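You operate a simulated robot arm through the tools that you are given. There is no shell and no other tool.

Carry out the task below with a simulated robot arm. There is one attempt and no reset: what you move stays moved.

## Task
Clamp the grey trim plate, push orange clips into both towers and stick a felt pad on its teal spot.
Fine: clamp it first; spare clips and pads stay where they are.

The check looks at the end state, three seconds after you hand in, the way a careful person would. Anything else that was tipped, shoved, dropped, spilled or broken makes it a failure.

## Robot
A 6-joint arm with a two-finger parallel gripper, fixed in place. Base frame: the origin is at the foot of the arm, x ahead of it, y to its left, z up. Units: cm, degrees, N and s.
With the tool pointing down near the work surface it reaches from about 14 to 58 cm from the base axis. Its first joint turns from -66.0 to 66.0 degrees. Payload 2.1 kg.
The tool frame sits at the grasp point between the pads (the TCP): z along the fingers, y along the line on which they close. The tips reach 3 cm beyond it. Largest opening 9.4 cm; finger width 2.8, thickness 1; the body of the gripper, 5 by 9.6 cm, starts 5.5 cm behind the TCP.
Orientation is told as [roll, pitch, yaw] about the base's x, y, z axes, in that order, counted from this pose: with the fingers straight down and closing along the base's y, the tool's x points along the base's -x, its y along +y and its z along -z.

## Interface
- The arm moves only by the tool move_arm. Its argument "series" is a list of rows, each a list of 3 entries, a list of its own where there are three numbers: the shift along the tool's x, y, z in units of 30 mm (1.0 is 30 mm), then the turn, a rotation vector about the tool's x, y, z in units of 4 degrees (1.0 is 4 degrees), then the finger opening in cm, from 0 to 9.4. In form: [[[x, y, z], [ax, ay, az], gripper], ...]. A call has 1 to 20 rows; each row shifts and turns the commanded pose from where the row before left it, along the tool's axes as they then stand. A call with a number of a shift or a turn outside -1 to 1 is refused whole. A row lasts 0.2 s, in which the tool goes at most 5 cm and 8.6 degrees; a call with a longer step from one row to the next is refused whole, and so is a gripper value outside its range. Where a pose cannot be reached the arm comes as near as it can. A force on the tool above 40 N (or 10 N above the force at the start of the call, whichever is more), or a blocked arm, ends the call early, and 0.2 s more pass. Each finger travels about 7.2 cm/s and halts on what it meets, pressing with about 27 N; the grip force reading is that of the motor and also rises with nothing between the fingers. The clock runs only during rows and for 0.2 s after the last one: add rows that do not move to give the fingers time. The reply holds the time, the measured pose of the TCP, the force on the tool along the base axes, the opening and the grip force, in the units named above and with some noise, with the torque about the TCP (base axes, N m) and any sound that the robot's microphone picked up, and new pictures: "show" is both (left out), scene, wrist or none.
- Cameras (640 x 400 px; columns grow to the right, rows downward): "scene" is fixed at [6.66, -38.11, 49.78]; the picture's right is [0.64, -0.77, 0.00], its down [-0.41, -0.34, -0.85] and it looks along [0.65, 0.55, -0.53] (base axes); focal length 306 px, centre (320, 200). "wrist" rides on the gripper at [7.6, 1.4, -10.3] in the tool frame; the picture's right is [-0.18, 0.98, 0.00], its down [-0.75, -0.14, -0.64] and it looks along [-0.63, -0.12, 0.77] (tool axes); focal length 243 px, centre (320, 200). There is no depth. A picture from a camera that has moved, and an enlarged one, comes with that camera's place and axes in the base frame and with its lens. The place of the scene camera against the robot may be out by one fixed shift of up to 1.2 cm in any direction.
- inspect(camera, box): a new picture of the part [left, top, right, bottom] of that camera's present view, enlarged. It takes no simulated time.
- finish_job(): hands the job in; it is judged then, once.

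Places have to be worked out from the pictures, the camera data and where the tool is seen. Open the gripper and draw the arm clear of the work before you hand the job in, unless the task says otherwise.

The tools are called after "Call:" as name(argument=value, ...) on one line, values as JSON. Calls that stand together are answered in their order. move_arm: Moves the arm, as the interface text tells. Its arguments: {"type":"object","properties":{"series":{"type":"array"},"show":{"type":"string","enum":["both","scene","wrist","none"]}},"required":["series"]} The other tools are called the same way: inspect (camera, box) takes an enlarged picture of a part of a camera's view; finish_job () hands the job in.

At the start:

```text
clock: 0.0
ee_pos: [35.9, 13.26, 32.66]
ee_rot: [0.1, 0.0, 0.0]
contact_force: [0.1, 0.9, -0.4]
wrist_torque: [-0.01, -0.03, 0.0]
gripper_width: 9.38
grip_force: 0.1
```

scene: 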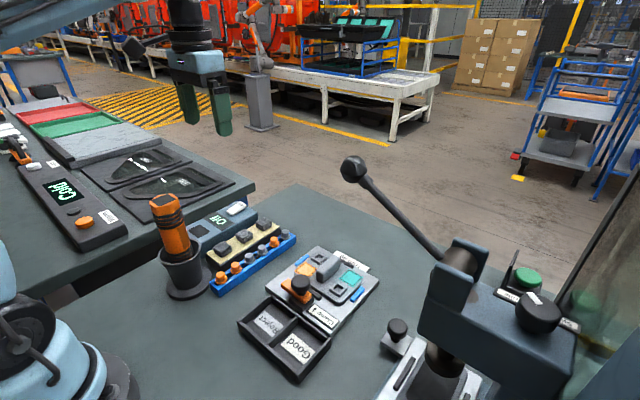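
wrist: 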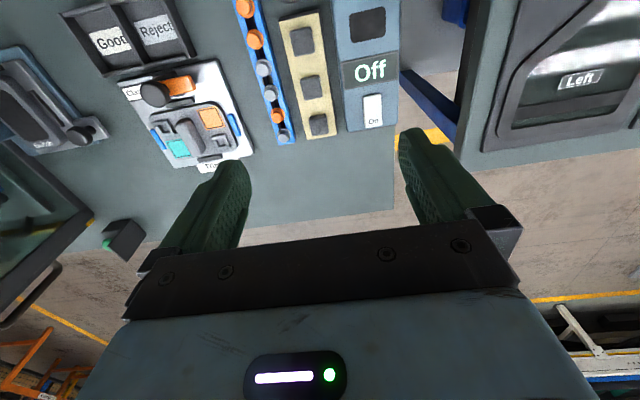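

I'll look closely at the work area in both cameras before moving anything.

Call:
inspect(camera="scene", box=[230, 230, 390, 390])

Call:
inspect(camera="scene", box=[140, 180, 310, 310])

Call:
inspect(camera="wrist", box=[60, 0, 260, 180])

Call:
inspect(camera="wrist", box=[220, 0, 420, 160])

```text
2.50 times, centred on (310, 310) of scene
camera zoom: at [6.66, -38.11, 49.78], right [0.64, -0.77, 0.0], down [-0.41, -0.34, -0.85], along [0.65, 0.55, -0.53], focal length 764 px, centre (345, -75)
```

zoom: 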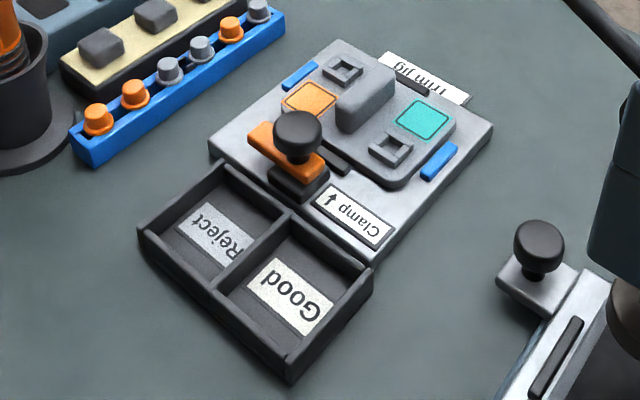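

```text
3.08 times, centred on (225, 245) of scene
camera zoom: at [6.66, -38.11, 49.78], right [0.64, -0.77, 0.0], down [-0.41, -0.34, -0.85], along [0.65, 0.55, -0.53], focal length 940 px, centre (612, 62)
```

zoom: 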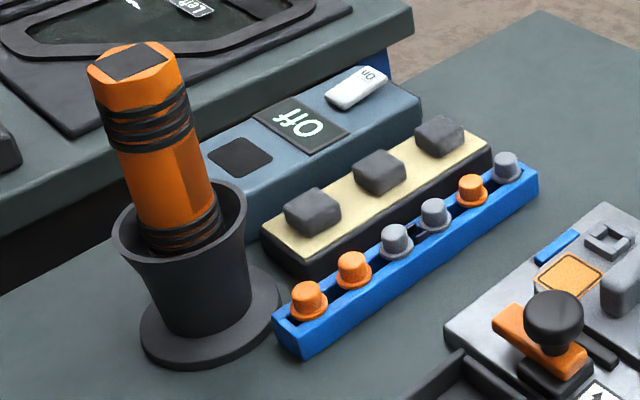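

```text
2.22 times, centred on (160, 90) of wrist
camera zoom: at [28.31, 14.73, 42.91], right [0.18, 0.98, 0.0], down [0.75, -0.14, 0.64], along [0.63, -0.12, -0.77], focal length 539 px, centre (676, 444)
```

zoom: 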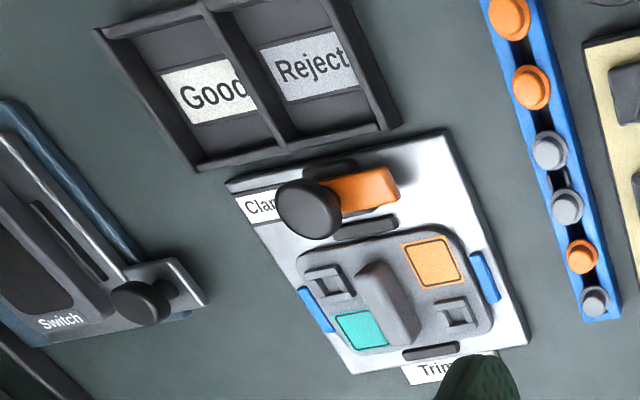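

```text
2.50 times, centred on (320, 80) of wrist
camera zoom: at [28.31, 14.73, 42.91], right [0.18, 0.98, 0.0], down [0.75, -0.14, 0.64], along [0.63, -0.12, -0.77], focal length 606 px, centre (320, 500)
```

zoom: 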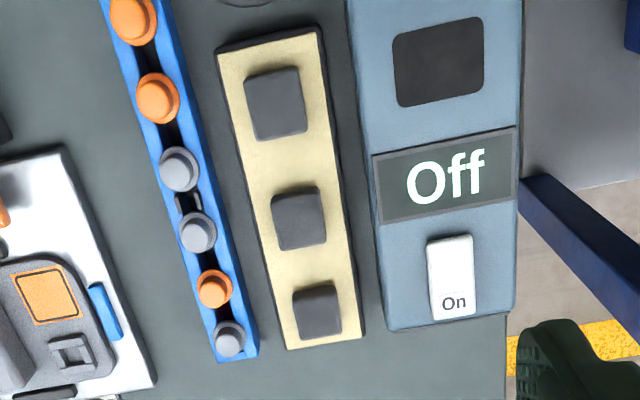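

I'll check the lever machine on the right, since its long handle could be in the arm's way, and the remaining surroundings.

Call:
inspect(camera="wrist", box=[0, 20, 160, 340])

Call:
inspect(camera="scene", box=[320, 130, 600, 400])

Call:
inspect(camera="scene", box=[270, 240, 380, 340])

```text
1.25 times, centred on (80, 180) of wrist
camera zoom: at [28.31, 14.73, 42.91], right [0.18, 0.98, 0.0], down [0.75, -0.14, 0.64], along [0.63, -0.12, -0.77], focal length 303 px, centre (620, 225)
```

zoom: 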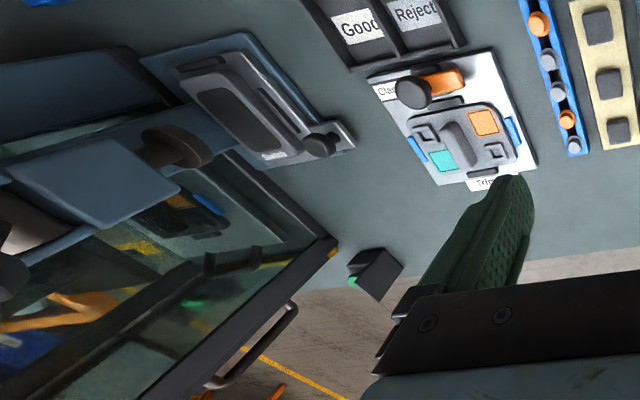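

```text
1.48 times, centred on (460, 265) of scene
camera zoom: at [6.66, -38.11, 49.78], right [0.64, -0.77, 0.0], down [-0.41, -0.34, -0.85], along [0.65, 0.55, -0.53], focal length 453 px, centre (113, 104)
```

zoom: 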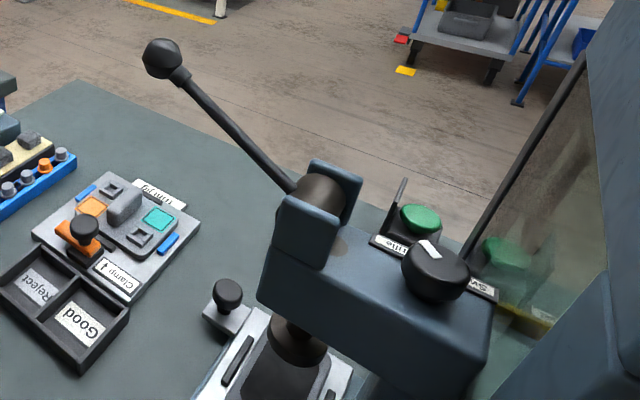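

```text
4.00 times, centred on (325, 290) of scene
camera zoom: at [6.66, -38.11, 49.78], right [0.64, -0.77, 0.0], down [-0.41, -0.34, -0.85], along [0.65, 0.55, -0.53], focal length 1222 px, centre (300, -160)
```

zoom: 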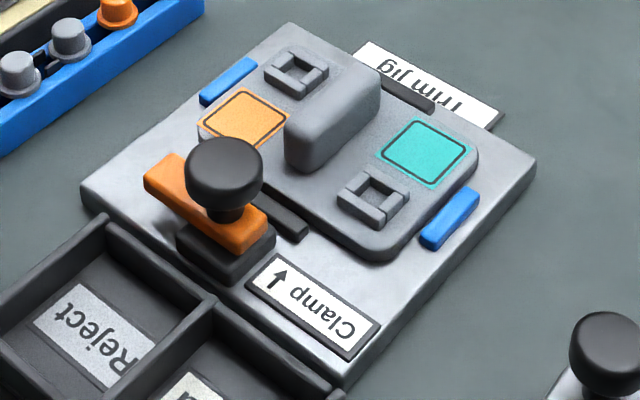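

The lever of the press on the right may overhang the route to the jig. I'll turn the wrist in place by -60° so its camera can see the press and locate the lever ball.

Call:
move_arm(series=[[[0, 0, 0], [0, 0, 1], 9.38], [[0, 0, 0], [0, 0, 1], 9.38], [[0, 0, 0], [0, 0, 1], 9.38], [[0, 0, 0], [0, 0, 1], 9.38], [[0, 0, 0], [0, 0, 1], 9.38], [[0, 0, 0], [0, 0, 1], 9.38], [[0, 0, 0], [0, 0, 1], 9.38], [[0, 0, 0], [0, 0, 1], 9.38], [[0, 0, 0], [0, 0, 1], 9.38], [[0, 0, 0], [0, 0, 1], 9.38], [[0, 0, 0], [0, 0, 1], 9.38], [[0, 0, 0], [0, 0, 1], 9.38], [[0, 0, 0], [0, 0, 1], 9.38], [[0, 0, 0], [0, 0, 1], 9.38], [[0, 0, 0], [0, 0, 1], 9.38]])

```text
clock: 3.2
ee_pos: [35.89, 13.06, 32.62]
ee_rot: [-0.1, 0.0, -60.1]
contact_force: [0.6, 0.3, 0.9]
wrist_torque: [0.02, 0.01, 0.04]
gripper_width: 9.41
grip_force: 0.1
camera wrist: at [33.35, 20.61, 42.91], right [0.94, 0.33, 0.0], down [0.25, -0.72, 0.64], along [0.21, -0.61, -0.77], focal length 243 px, centre (320, 200)
```

scene: 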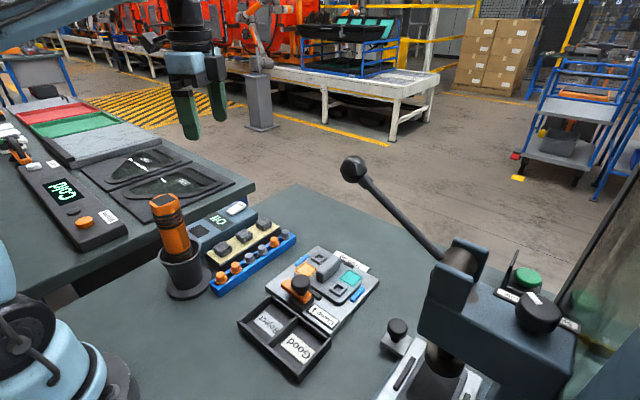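
wrist: 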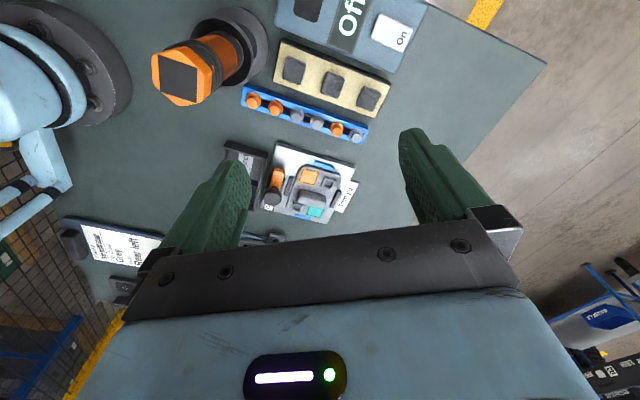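

There's a card near the base with text; I'll read it, and look at the work area from this angle.

Call:
inspect(camera="wrist", box=[50, 205, 180, 305])

Call:
inspect(camera="wrist", box=[210, 20, 410, 240])

Call:
inspect(camera="scene", box=[0, 80, 160, 260])

```text
4.00 times, centred on (115, 255) of wrist
camera zoom: at [33.35, 20.61, 42.91], right [0.94, 0.33, 0.0], down [0.25, -0.72, 0.64], along [0.21, -0.61, -0.77], focal length 970 px, centre (1140, -20)
```

zoom: 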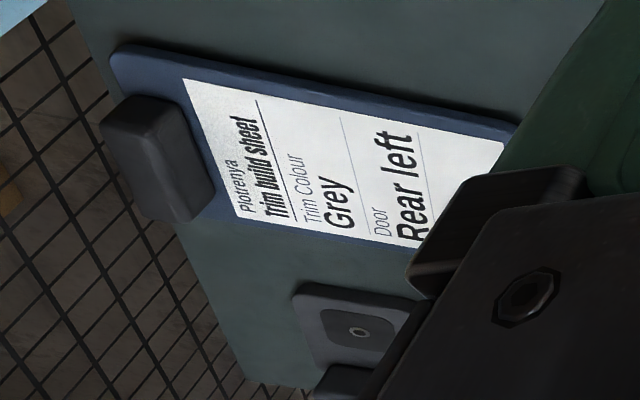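

```text
1.82 times, centred on (310, 130) of wrist
camera zoom: at [33.35, 20.61, 42.91], right [0.94, 0.33, 0.0], down [0.25, -0.72, 0.64], along [0.21, -0.61, -0.77], focal length 441 px, centre (338, 327)
```

zoom: 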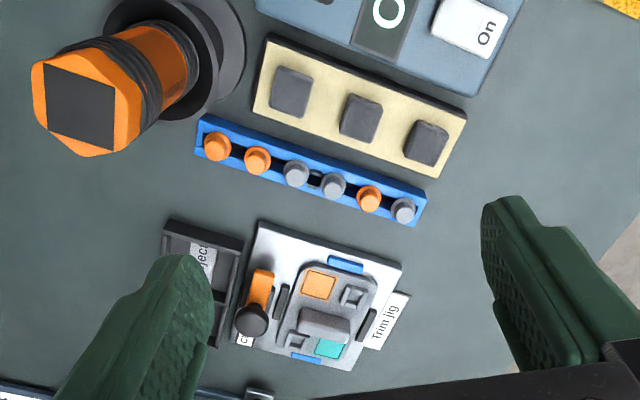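

```text
2.22 times, centred on (80, 170) of scene
camera zoom: at [6.66, -38.11, 49.78], right [0.64, -0.77, 0.0], down [-0.41, -0.34, -0.85], along [0.65, 0.55, -0.53], focal length 679 px, centre (853, 267)
```

zoom: 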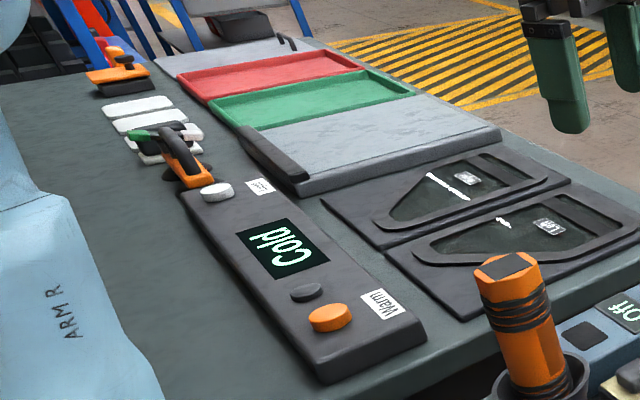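

The sheet is just context for the line; the plate on the jig is the grey one. I'll tilt the tool back about 32° in the air so the wrist camera sees the press lever without the gripper body hiding it.

Call:
move_arm(series=[[[0, 0, 0], [0, -1, 0], 9.38], [[0, 0, 0], [0, -1, 0], 9.38], [[0, 0, 0], [0, -1, 0], 9.38], [[0, 0, 0], [0, -1, 0], 9.38], [[0, 0, 0], [0, -1, 0], 9.38], [[0, 0, 0], [0, -1, 0], 9.38], [[0, 0, 0], [0, -1, 0], 9.38], [[0, 0, 0], [0, -1, 0], 9.38]])

```text
clock: 5.0
ee_pos: [35.86, 13.32, 32.73]
ee_rot: [0.0, -32.0, -60.0]
contact_force: [0.7, 0.7, 1.0]
wrist_torque: [-0.03, 0.01, -0.03]
gripper_width: 9.41
grip_force: 0.1
camera wrist: at [31.23, 24.36, 37.33], right [0.93, 0.36, 0.1], down [0.03, -0.33, 0.94], along [0.37, -0.87, -0.32], focal length 243 px, centre (320, 200)
```

scene: 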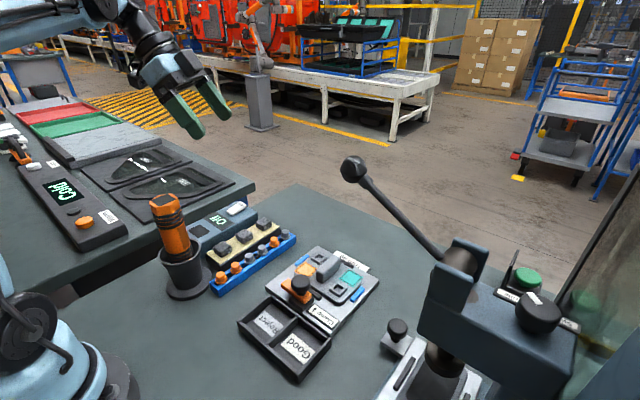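
wrist: 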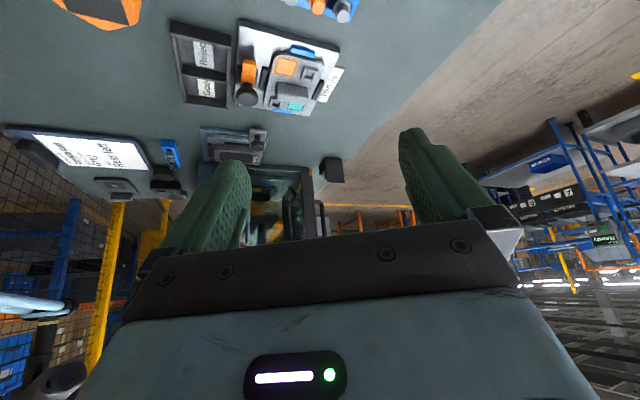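

Call:
inspect(camera="wrist", box=[150, 110, 400, 260])

Call:
inspect(camera="scene", box=[380, 220, 600, 400])

```text
2.56 times, centred on (275, 185) of wrist
camera zoom: at [31.23, 24.36, 37.33], right [0.93, 0.36, 0.1], down [0.03, -0.33, 0.94], along [0.37, -0.87, -0.32], focal length 621 px, centre (435, 238)
```

zoom: 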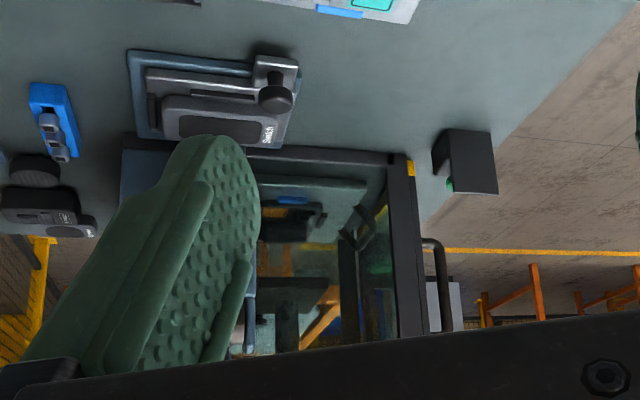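

```text
2.22 times, centred on (490, 310) of scene
camera zoom: at [6.66, -38.11, 49.78], right [0.64, -0.77, 0.0], down [-0.41, -0.34, -0.85], along [0.65, 0.55, -0.53], focal length 679 px, centre (-58, -44)
```

zoom: 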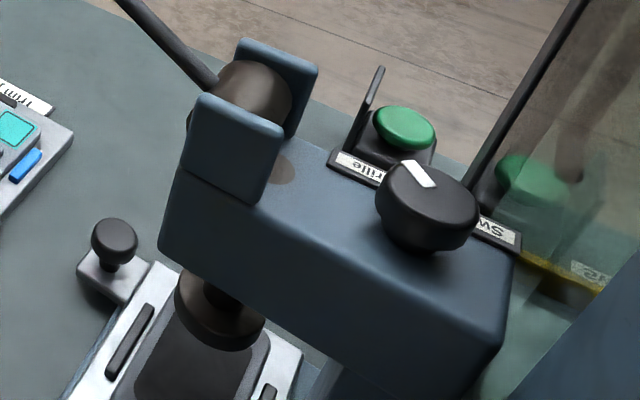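

The lever should sit just under the gripper's edge in this view. I'll tilt 20° more and turn 12° to bring it between the fingers.

Call:
move_arm(series=[[[0, 0, 0], [0, 0, 1], 9.38], [[0, 0, 0], [0, 0, 1], 9.38], [[0, 0, 0], [0, 0, 1], 9.38], [[0, 0, 0], [0, -1, 0], 9.38], [[0, 0, 0], [0, -1, 0], 9.38], [[0, 0, 0], [0, -1, 0], 9.38], [[0, 0, 0], [0, -1, 0], 9.38], [[0, 0, 0], [0, -1, 0], 9.38]], show="wrist")

```text
clock: 6.8
ee_pos: [35.86, 13.31, 32.6]
ee_rot: [10.3, -51.0, -78.3]
contact_force: [-0.1, 0.9, 0.5]
wrist_torque: [0.01, 0.0, 0.0]
gripper_width: 9.4
grip_force: 0.0
camera wrist: at [32.9, 25.77, 33.26], right [0.94, 0.22, 0.25], down [-0.25, -0.05, 0.97], along [0.22, -0.97, 0.0], focal length 243 px, centre (320, 200)
```

wrist: 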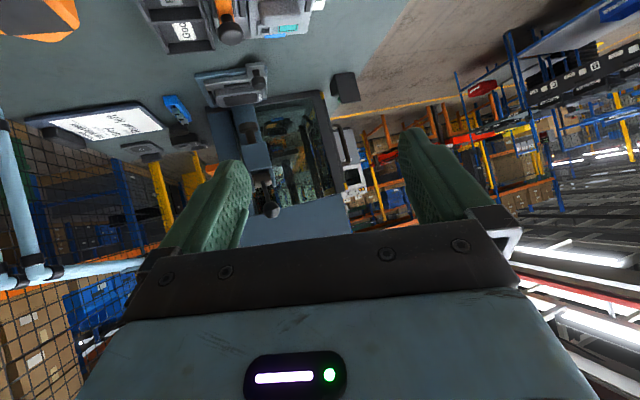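

Call:
inspect(camera="wrist", box=[180, 60, 380, 240])

```text
2.22 times, centred on (280, 150) of wrist
camera zoom: at [32.9, 25.77, 33.26], right [0.94, 0.22, 0.25], down [-0.25, -0.05, 0.97], along [0.22, -0.97, 0.0], focal length 539 px, centre (409, 311)
```

zoom: 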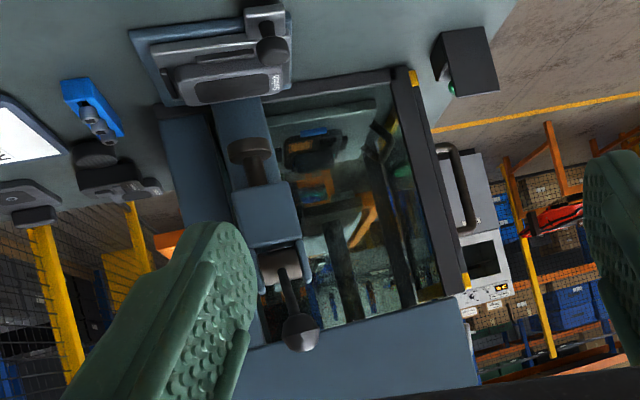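

The ball comes out at about (34.5, -19.5, 33), so it stays about 8 cm to the side of the arm's plane when working on the jig. Before levelling the tool again I'll check the clamp label and its arrow closely.

Call:
inspect(camera="scene", box=[276, 270, 346, 334])

Call:
move_arm(series=[[[0, 0, 0], [0, 1, 0], 9.38], [[0, 0, 0], [0, 1, 0], 9.38], [[0, 0, 0], [0, 1, 0], 9.38], [[0, 0, 0], [0, 1, 0], 9.38], [[0, 0, 0], [0, 1, 0], 9.38], [[0, 0, 0], [0, 0, -1], 9.38], [[0, 0, 0], [0, 0, -1], 9.38], [[0, 0, 0], [0, 0, -1], 9.38], [[0, 0, 0], [0, 1, 0], 9.38], [[0, 0, 0], [0, 1, 0], 9.38], [[0, 0, 0], [0, 1, 0], 9.38], [[0, 0, 0], [0, 1, 0], 9.38], [[0, 0, 0], [0, 1, 0], 9.38], [[0, 0, 0], [0, 1, 0], 9.38], [[0, 0, 0], [0, 1, 0], 9.38], [[0, 0, 0], [0, 1, 0], 9.38]], show="none")

```text
6.25 times, centred on (311, 302) of scene
camera zoom: at [6.66, -38.11, 49.78], right [0.64, -0.77, 0.0], down [-0.41, -0.34, -0.85], along [0.65, 0.55, -0.53], focal length 1910 px, centre (376, -438)
```

zoom: 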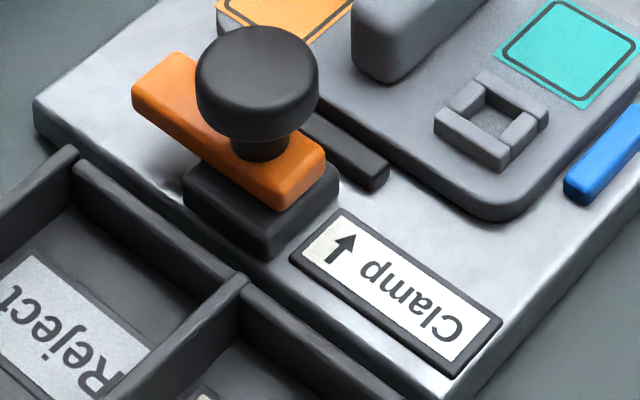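

```text
clock: 10.2
ee_pos: [35.81, 13.24, 32.58]
ee_rot: [0.1, 0.2, -59.8]
contact_force: [0.6, 1.0, -0.7]
wrist_torque: [0.01, -0.02, -0.02]
gripper_width: 9.41
grip_force: 0.1
```

The arrow points along +x, towards the plate. I'll turn the wrist back to yaw 0 and move out in -y for a closer look at the clamp and plate.

Call:
move_arm(series=[[[0, 0, 0], [0, 0, -1], 9.38], [[0, 0, 0], [0, 0, -1], 9.38], [[0, 0, 0], [0, 0, -1], 9.38], [[0, 0, 0], [0, 0, -1], 9.38], [[0, 0, 0], [0, 0, -1], 9.38], [[0, 0, 0], [0, 0, -1], 9.38], [[0, 0, 0], [0, 0, -1], 9.38], [[0, 0, 0], [0, 0, -1], 9.38], [[0, 0, 0], [0, 0, -1], 9.38], [[0, 0, 0], [0, 0, -1], 9.38], [[0, 0, 0], [0, 0, -1], 9.38], [[0, 0, 0], [0, 0, -1], 9.38], [[0, 0, 0], [0, 0, -1], 9.38], [[0, 0, 0], [0, 0, -1], 9.38], [[0, 0, 0], [0, 0, -1], 9.38], [[0.2, -1, 0.2], [0, 0, 0], 9.38], [[0.2, -1, 0.3], [0, 0, 0], 9.38], [[0.2, -1, 0.5], [0, 0, 0], 9.38], [[0.3, -1, 0.5], [0, 0, 0], 9.38]])

```text
clock: 14.2
ee_pos: [33.2, 1.22, 28.31]
ee_rot: [0.1, 0.1, -0.1]
contact_force: [-0.4, -0.2, 0.7]
wrist_torque: [0.02, 0.02, -0.02]
gripper_width: 9.39
grip_force: 0.1
camera wrist: at [25.58, 2.69, 38.43], right [0.18, 0.98, 0.0], down [0.75, -0.14, 0.64], along [0.63, -0.12, -0.77], focal length 243 px, centre (320, 200)
```

scene: 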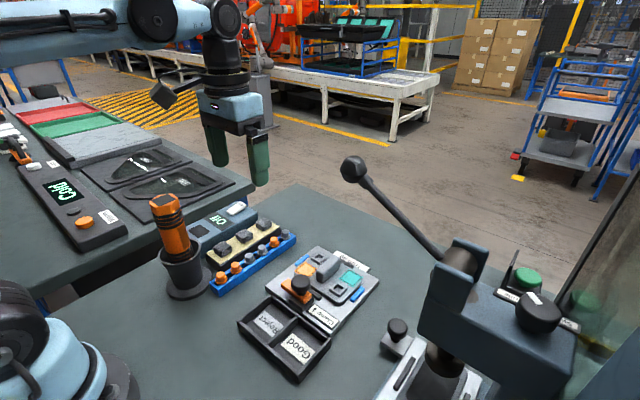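
wrist: 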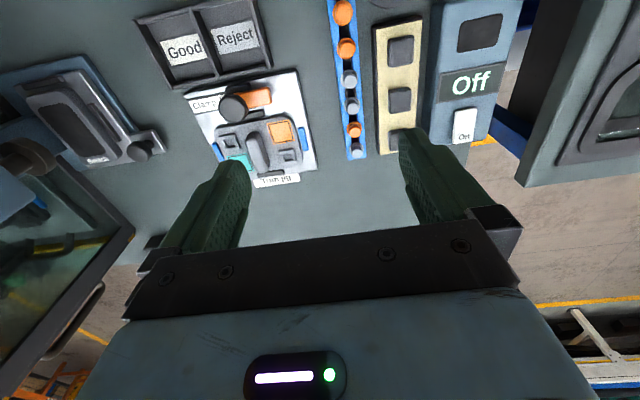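

Path is clear. I'll go on to about (27.4, -10.4, 14), above the reject tray side, so the clamp fills the wrist view.

Call:
move_arm(series=[[[0.39, -0.77, 0.95], [0, 0, 0], 9.38], [[0.39, -0.77, 0.95], [0, 0, 0], 9.38], [[0.39, -0.77, 0.95], [0, 0, 0], 9.38], [[0.39, -0.77, 0.95], [0, 0, 0], 9.38], [[0.39, -0.77, 0.95], [0, 0, 0], 9.38]])

```text
clock: 15.4
ee_pos: [27.29, -10.25, 14.11]
ee_rot: [0.0, 0.0, 0.2]
contact_force: [1.3, 0.4, -0.4]
wrist_torque: [0.0, 0.0, 0.02]
gripper_width: 9.4
grip_force: 0.0
camera wrist: at [19.73, -8.86, 24.2], right [0.18, 0.98, 0.0], down [0.75, -0.14, 0.64], along [0.63, -0.12, -0.77], focal length 243 px, centre (320, 200)
```

scene: 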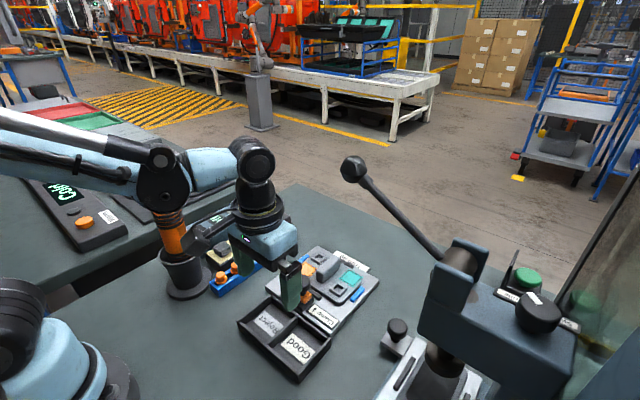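
wrist: 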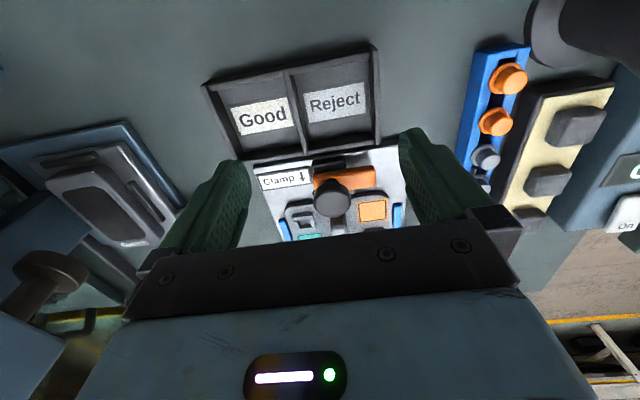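

The gripper body hides the clamp from here; I'll move forward and slightly up to see it between the fingers.

Call:
move_arm(series=[[[-0.8, -0.1, -0.2], [0, 0, 0], 9.38], [[-0.8, -0.1, -0.2], [0, 0, 0], 9.38], [[-0.8, 0, -0.2], [0, 0, 0], 9.38]])

Call:
inspect(camera="wrist", box=[200, 0, 440, 190])

```text
clock: 16.2
ee_pos: [34.5, -10.9, 15.74]
ee_rot: [0.0, 0.0, 0.0]
contact_force: [-0.6, 0.4, 0.8]
wrist_torque: [-0.01, 0.0, -0.02]
gripper_width: 9.41
grip_force: 0.0
camera wrist: at [26.93, -9.48, 25.94], right [0.18, 0.98, 0.0], down [0.75, -0.14, 0.64], along [0.63, -0.12, -0.77], focal length 243 px, centre (320, 200)
```

scene: 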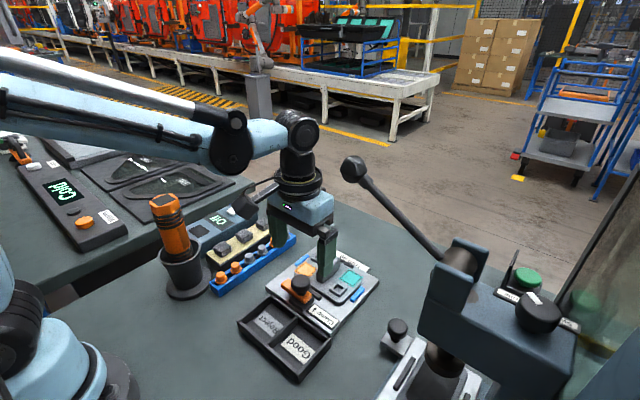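
wrist: 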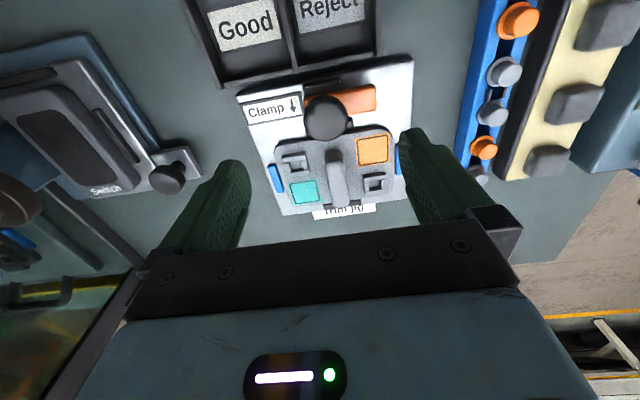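

```text
2.11 times, centred on (320, 95) of wrist
camera zoom: at [26.93, -9.48, 25.94], right [0.18, 0.98, 0.0], down [0.75, -0.14, 0.64], along [0.63, -0.12, -0.77], focal length 511 px, centre (320, 421)
```

zoom: 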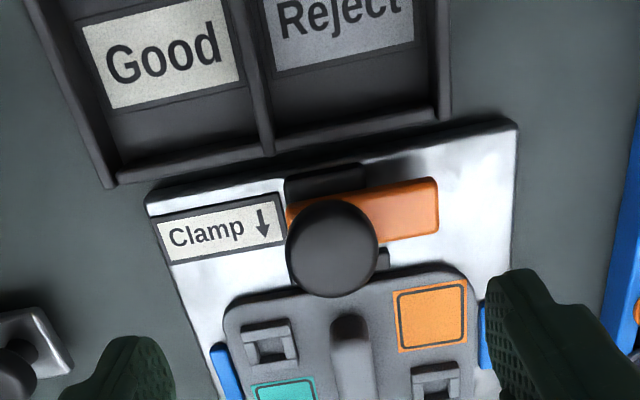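

The knob comes out at about (34.4, -10.4, 6.7) with the orange bar's free end towards +y. I'll zoom in on the mechanism here to tell a swing clamp from a slide.

Call:
inspect(camera="wrist", box=[290, 70, 400, 140])

Call:
inspect(camera="wrist", box=[260, 120, 420, 220])

Call:
inspect(camera="scene", box=[274, 262, 324, 312])

```text
5.71 times, centred on (345, 105) of wrist
camera zoom: at [26.93, -9.48, 25.94], right [0.18, 0.98, 0.0], down [0.75, -0.14, 0.64], along [0.63, -0.12, -0.77], focal length 1386 px, centre (177, 743)
```

zoom: 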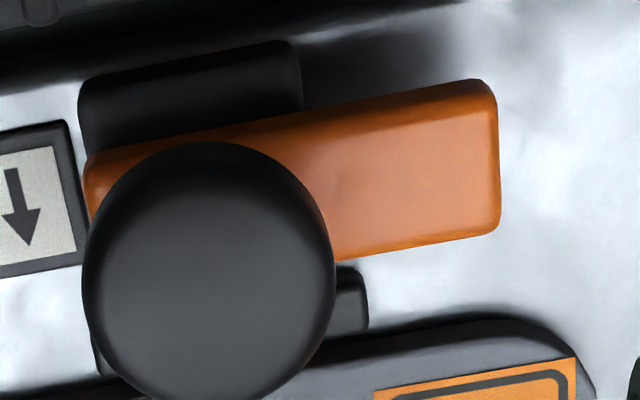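

```text
4.00 times, centred on (340, 170) of wrist
camera zoom: at [26.93, -9.48, 25.94], right [0.18, 0.98, 0.0], down [0.75, -0.14, 0.64], along [0.63, -0.12, -0.77], focal length 970 px, centre (240, 320)
```

zoom: 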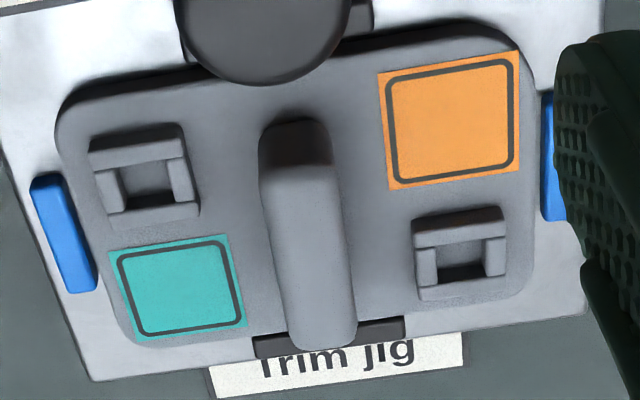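

```text
8.00 times, centred on (299, 287) of scene
camera zoom: at [6.65, -38.11, 49.78], right [0.64, -0.77, 0.0], down [-0.41, -0.34, -0.85], along [0.65, 0.55, -0.53], focal length 2444 px, centre (488, -496)
```

zoom: 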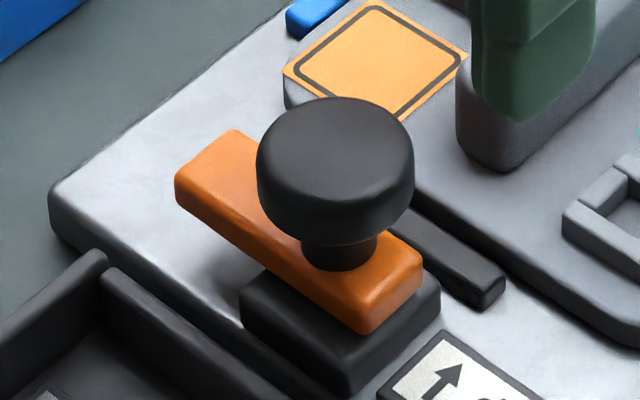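

The block sits under the bar's -y end with the knob above it, so this is a swing clamp: turning the knob 90° clockwise puts the bar's free end over the plate. I'll lower to just above the knob to check the alignment.

Call:
move_arm(series=[[[0.0, 0.08, 0.6], [0, 0, 0], 9.38], [[0.03, 0.07, 0.62], [0, 0, 0], 9.38], [[0, 0, 0], [0, 0, 0], 9.38]])

Call:
inspect(camera="wrist", box=[220, 60, 420, 220])

Call:
inspect(camera="scene", box=[240, 180, 360, 320])

```text
clock: 17.0
ee_pos: [34.47, -10.38, 12.0]
ee_rot: [0.0, 0.1, 0.1]
contact_force: [-1.3, -0.9, -0.2]
wrist_torque: [0.0, -0.01, 0.0]
gripper_width: 9.4
grip_force: 0.1
camera wrist: at [26.84, -9.0, 22.24], right [0.18, 0.98, 0.0], down [0.75, -0.14, 0.64], along [0.63, -0.12, -0.77], focal length 243 px, centre (320, 200)
```

scene: 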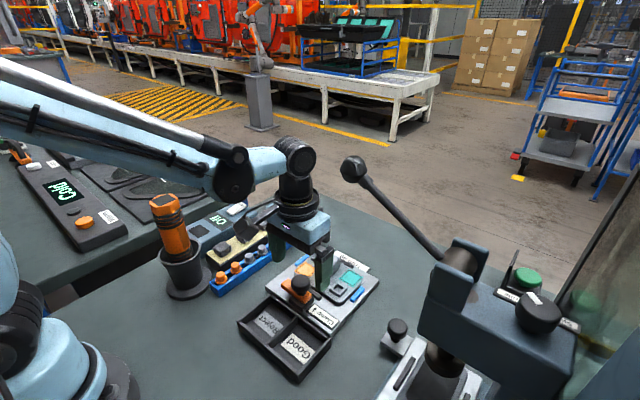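
wrist: 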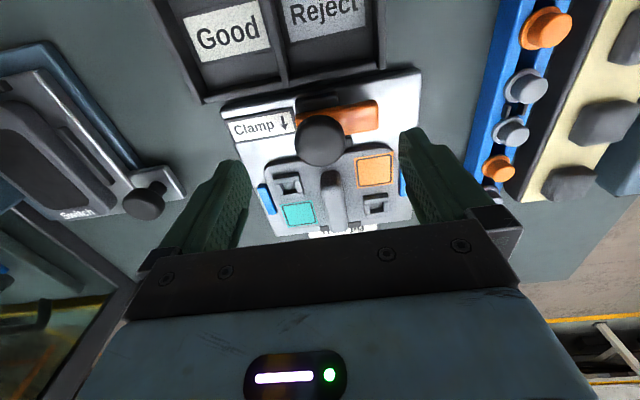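

```text
2.50 times, centred on (320, 140) of wrist
camera zoom: at [26.84, -9.0, 22.24], right [0.18, 0.98, 0.0], down [0.75, -0.14, 0.64], along [0.63, -0.12, -0.77], focal length 606 px, centre (320, 350)
```

zoom: 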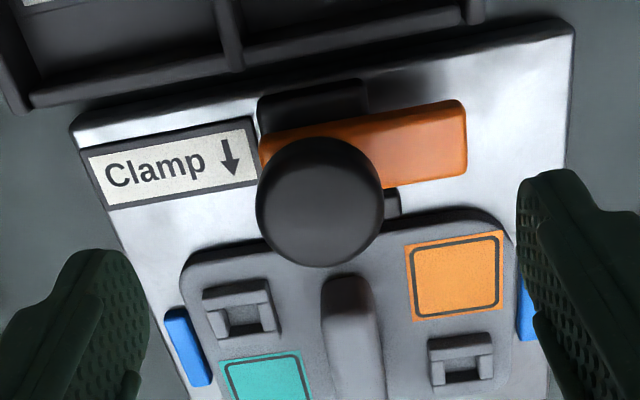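

```text
2.86 times, centred on (300, 250) of scene
camera zoom: at [6.66, -38.11, 49.78], right [0.64, -0.77, 0.0], down [-0.41, -0.34, -0.85], along [0.65, 0.55, -0.53], focal length 873 px, centre (377, 57)
```

zoom: 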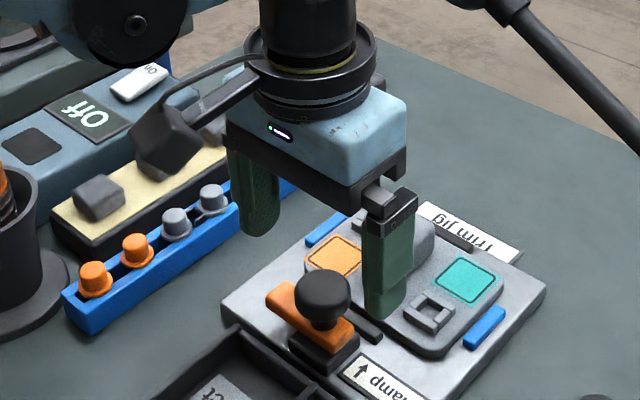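

The knob centre is at about (34.35, -10.45, 6.75) and the TCP is centred over it within a millimetre. I'll lower to z≈9 (tips at 6, above the bar) and narrow the fingers slightly, then check.

Call:
move_arm(series=[[[0.02, -0.02, 0.5], [0, 0, 0], 9.38], [[0.02, 0.0, 0.5], [0, 0, 0], 9.38], [[0, 0, 0], [0, 0, 0], 8.0], [[0, 0, 0], [0, 0, 0], 7.0]])

Call:
inspect(camera="wrist", box=[220, 80, 420, 220])

Call:
inspect(camera="scene", box=[260, 220, 350, 320])

```text
clock: 18.0
ee_pos: [34.34, -10.63, 9.07]
ee_rot: [0.1, 0.0, 0.0]
contact_force: [-0.9, -0.5, 0.3]
wrist_torque: [0.0, 0.01, 0.01]
gripper_width: 7.0
grip_force: 0.2
camera wrist: at [26.72, -9.05, 19.25], right [0.18, 0.98, 0.0], down [0.75, -0.14, 0.64], along [0.63, -0.12, -0.77], focal length 243 px, centre (320, 200)
```

scene: 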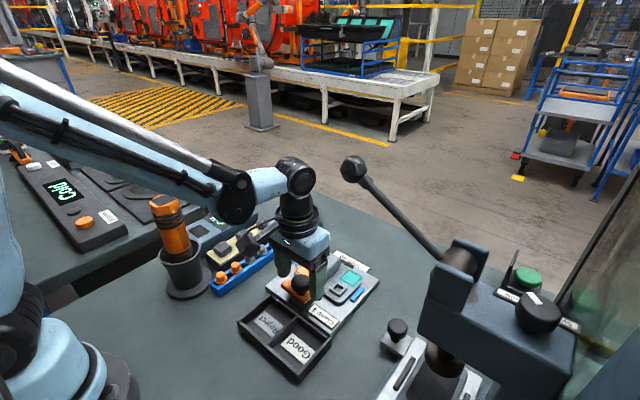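
wrist: 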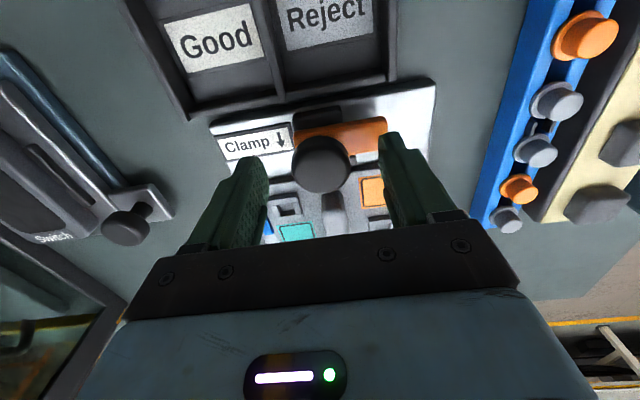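

```text
2.86 times, centred on (320, 150) of wrist
camera zoom: at [26.72, -9.05, 19.25], right [0.18, 0.98, 0.0], down [0.75, -0.14, 0.64], along [0.63, -0.12, -0.77], focal length 693 px, centre (320, 343)
```

zoom: 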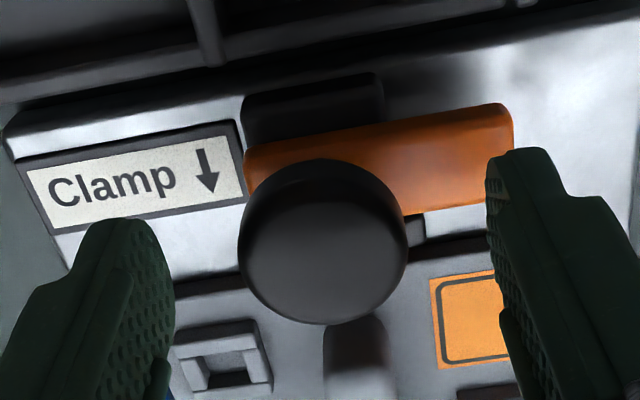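

```text
4.00 times, centred on (305, 270) of scene
camera zoom: at [6.66, -38.11, 49.78], right [0.64, -0.77, 0.0], down [-0.41, -0.34, -0.85], along [0.65, 0.55, -0.53], focal length 1222 px, centre (380, -80)
```

zoom: 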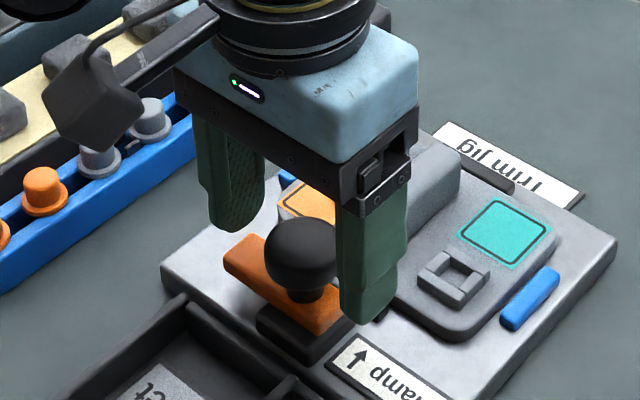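

The knob is centred between the fingers. I'll go down 4 mm more and close on it.

Call:
move_arm(series=[[[0.02, 0, 0.14], [0, 0, 0], 7.0], [[0, 0, 0], [0, 0, 0], 5.0], [[0, 0, 0], [0, 0, 0], 3.2], [[0, 0, 0], [0, 0, 0], 3.2], [[0, 0, 0], [0, 0, 0], 3.2]])

Call:
inspect(camera="wrist", box=[220, 80, 420, 220])

```text
clock: 19.2
ee_pos: [34.26, -10.42, 8.72]
ee_rot: [0.0, 0.0, 0.0]
contact_force: [-0.1, 5.0, -1.2]
wrist_torque: [0.07, -0.07, -0.01]
gripper_width: 3.55
grip_force: 44.6
camera wrist: at [26.68, -9.04, 18.86], right [0.18, 0.98, 0.0], down [0.75, -0.14, 0.64], along [0.63, -0.12, -0.77], focal length 243 px, centre (320, 200)
```

scene: 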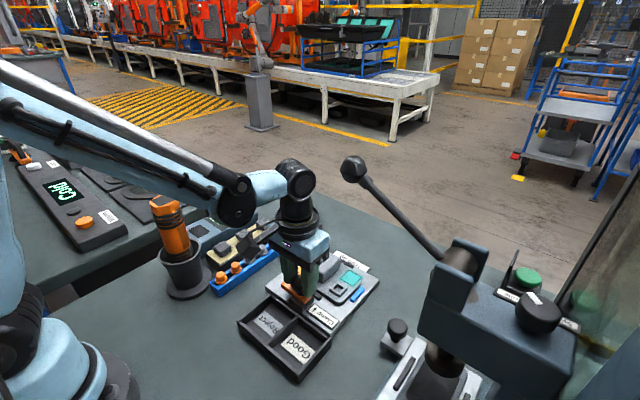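
wrist: 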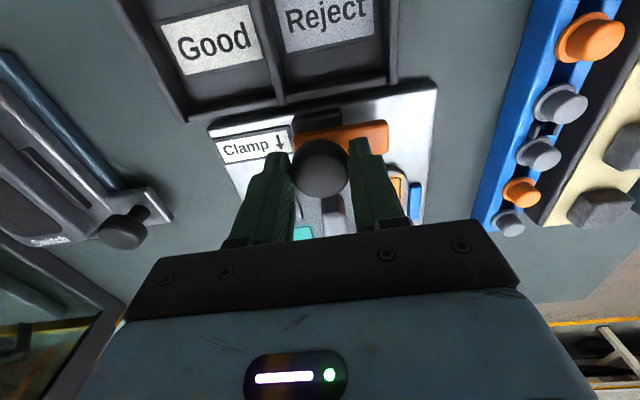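

```text
2.86 times, centred on (320, 150) of wrist
camera zoom: at [26.68, -9.04, 18.86], right [0.18, 0.98, 0.0], down [0.75, -0.14, 0.64], along [0.63, -0.12, -0.77], focal length 693 px, centre (320, 343)
```

zoom: 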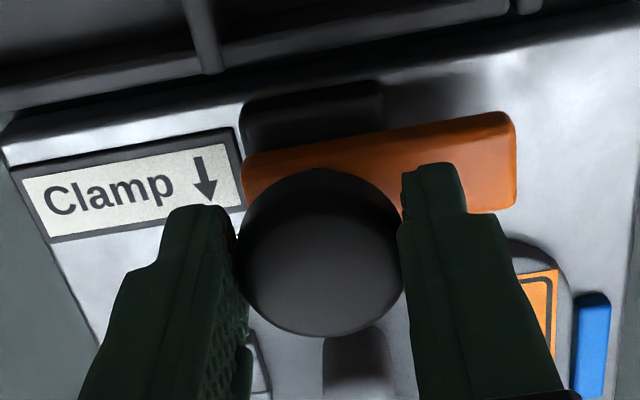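

The knob is held (opening 3.55 cm). I'll try a small clockwise twist of 8° and check whether the bar follows and what the torque does.

Call:
move_arm(series=[[[0, 0, 0], [0, 0, 1], 3.2], [[0, 0, 0], [0, 0, 1], 3.2], [[0, 0, 0], [0, 0, 0], 3.2]])

Call:
inspect(camera="wrist", box=[220, 80, 420, 220])

Call:
inspect(camera="scene", box=[260, 220, 350, 320])

```text
clock: 20.0
ee_pos: [34.24, -10.43, 8.64]
ee_rot: [0.1, 0.1, -8.1]
contact_force: [-2.2, 7.0, 3.4]
wrist_torque: [0.04, -0.3, -0.02]
gripper_width: 3.55
grip_force: 44.8
camera wrist: at [26.96, -7.95, 18.86], right [0.32, 0.95, 0.0], down [0.73, -0.25, 0.64], along [0.61, -0.2, -0.77], focal length 243 px, centre (320, 200)
```

scene: 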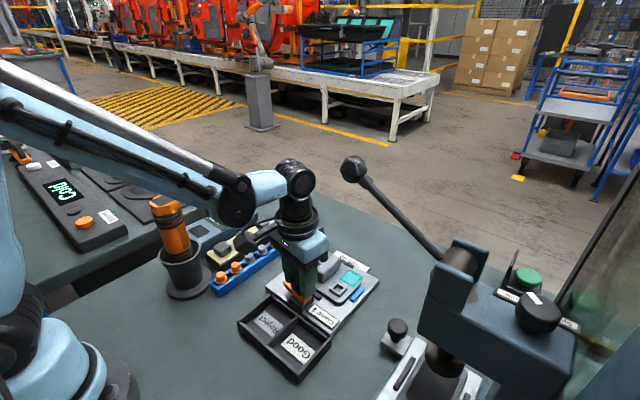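
wrist: 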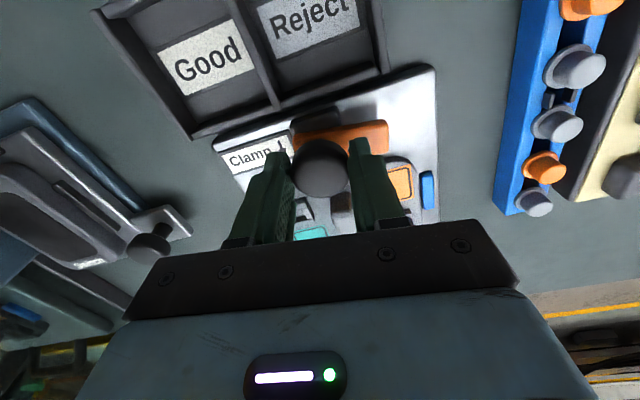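

```text
2.86 times, centred on (320, 150) of wrist
camera zoom: at [26.96, -7.95, 18.86], right [0.32, 0.95, 0.0], down [0.73, -0.25, 0.64], along [0.61, -0.2, -0.77], focal length 693 px, centre (320, 343)
```

zoom: 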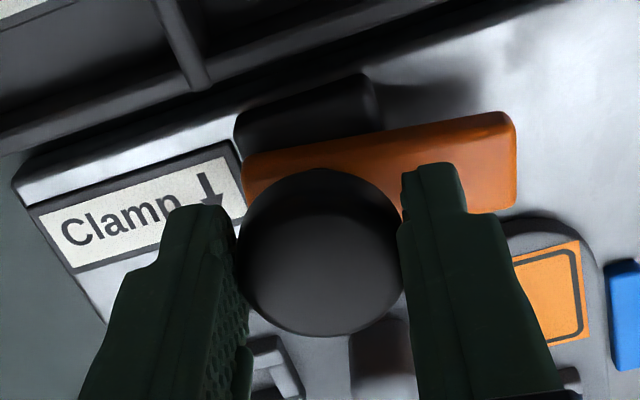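

```text
4.00 times, centred on (305, 270) of scene
camera zoom: at [6.66, -38.11, 49.78], right [0.64, -0.77, 0.0], down [-0.41, -0.34, -0.85], along [0.65, 0.55, -0.53], focal length 1222 px, centre (380, -80)
```

zoom: 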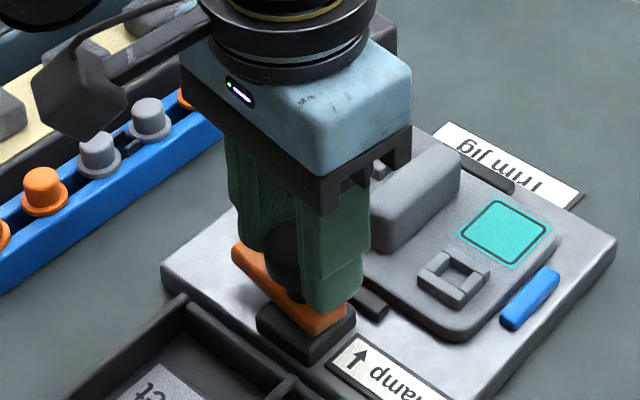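

The bar rotated with the knob while the jig stayed put, so it is a swing clamp. I'll continue clockwise by 40°.

Call:
move_arm(series=[[[0, 0, 0], [0, 0, 1], 3.2], [[0, 0, 0], [0, 0, 1], 3.2], [[0, 0, 0], [0, 0, 1], 3.2], [[0, 0, 0], [0, 0, 1], 3.2], [[0, 0, 0], [0, 0, 1], 3.2], [[0, 0, 0], [0, 0, 1], 3.2], [[0, 0, 0], [0, 0, 1], 3.2], [[0, 0, 0], [0, 0, 1], 3.2], [[0, 0, 0], [0, 0, 1], 3.2], [[0, 0, 0], [0, 0, 1], 3.2]])

Call:
inspect(camera="wrist", box=[220, 80, 420, 220])

```text
clock: 22.2
ee_pos: [34.31, -10.44, 8.58]
ee_rot: [0.4, 0.3, -48.0]
contact_force: [-3.7, 29.0, 10.8]
wrist_torque: [-0.04, -0.09, 0.08]
gripper_width: 3.56
grip_force: 44.8
camera wrist: at [30.32, -3.75, 18.89], right [0.85, 0.52, 0.01], down [0.4, -0.66, 0.64], along [0.34, -0.54, -0.77], focal length 243 px, centre (320, 200)
```

scene: 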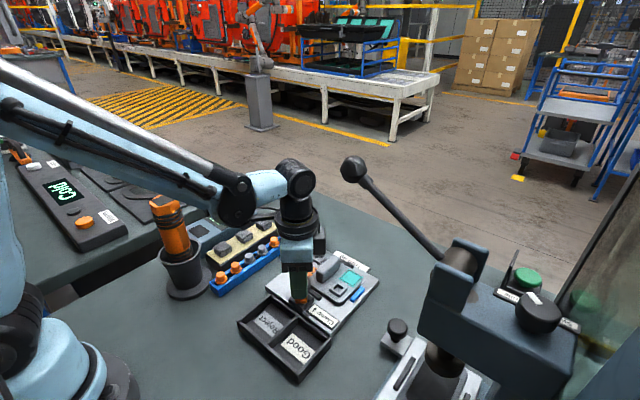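
wrist: 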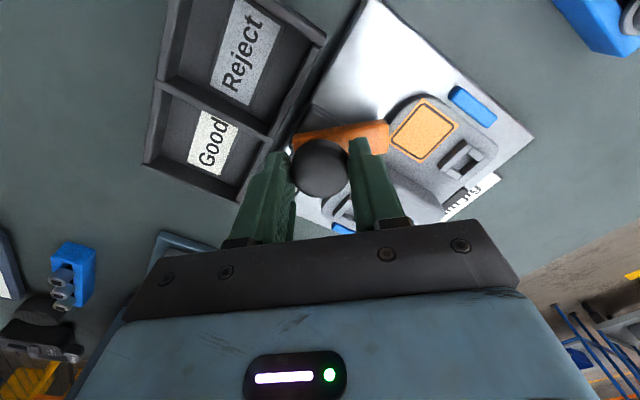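

```text
2.86 times, centred on (320, 150) of wrist
camera zoom: at [30.32, -3.75, 18.89], right [0.85, 0.52, 0.01], down [0.4, -0.66, 0.64], along [0.34, -0.54, -0.77], focal length 693 px, centre (320, 343)
```

zoom: 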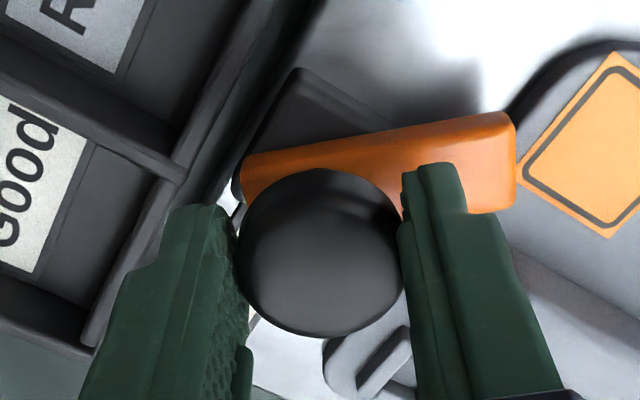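

The bar is halfway round, but a side force of 29 N has built up along +y. I'll ease the tool 1 mm in +y and see how the force responds before turning further.

Call:
move_arm(series=[[[0.025, 0.022, 0], [0, 0, 0], 3.2], [[0, 0, 0], [0, 0, 0], 3.2]], show="none")

```text
clock: 22.8
ee_pos: [34.31, -10.42, 8.58]
ee_rot: [0.2, 0.1, -48.0]
contact_force: [3.8, 14.5, 6.8]
wrist_torque: [1.29, 0.67, 0.03]
gripper_width: 3.56
grip_force: 44.9
```

Call:
move_arm(series=[[[0.025, 0.022, -0.01], [0, 0, 0], 3.2], [[0, 0, 0], [0, 0, 0], 3.2], [[0, 0, 0], [0, 0, 0], 3.2]], show="none")

```text
clock: 23.6
ee_pos: [34.32, -10.29, 8.53]
ee_rot: [0.2, -0.1, -48.0]
contact_force: [14.4, 3.8, -26.0]
wrist_torque: [0.61, 0.05, 0.01]
gripper_width: 3.56
grip_force: 45.1
```

Call:
move_arm(series=[[[0, 0, 0], [0, 0, 0], 3.2]], show="none")

```text
clock: 24.0
ee_pos: [34.35, -10.3, 8.63]
ee_rot: [0.1, -0.1, -47.8]
contact_force: [16.9, 0.7, -33.2]
wrist_torque: [-0.04, -0.36, 0.02]
gripper_width: 3.54
grip_force: 44.5
```

Readings drift, so the controller seems to integrate small position errors. I'll undo the tiny lift and ease 1 mm in +x, following the force.

Call:
move_arm(series=[[[-0.022, 0.025, 0.02], [0, 0, 0], 3.2], [[0, 0, 0], [0, 0, 0], 3.2]], show="none")

```text
clock: 24.6
ee_pos: [34.38, -10.34, 8.71]
ee_rot: [0.0, 0.0, -48.0]
contact_force: [1.8, 2.3, 2.7]
wrist_torque: [-0.83, -0.96, 0.02]
gripper_width: 3.57
grip_force: 45.3
```

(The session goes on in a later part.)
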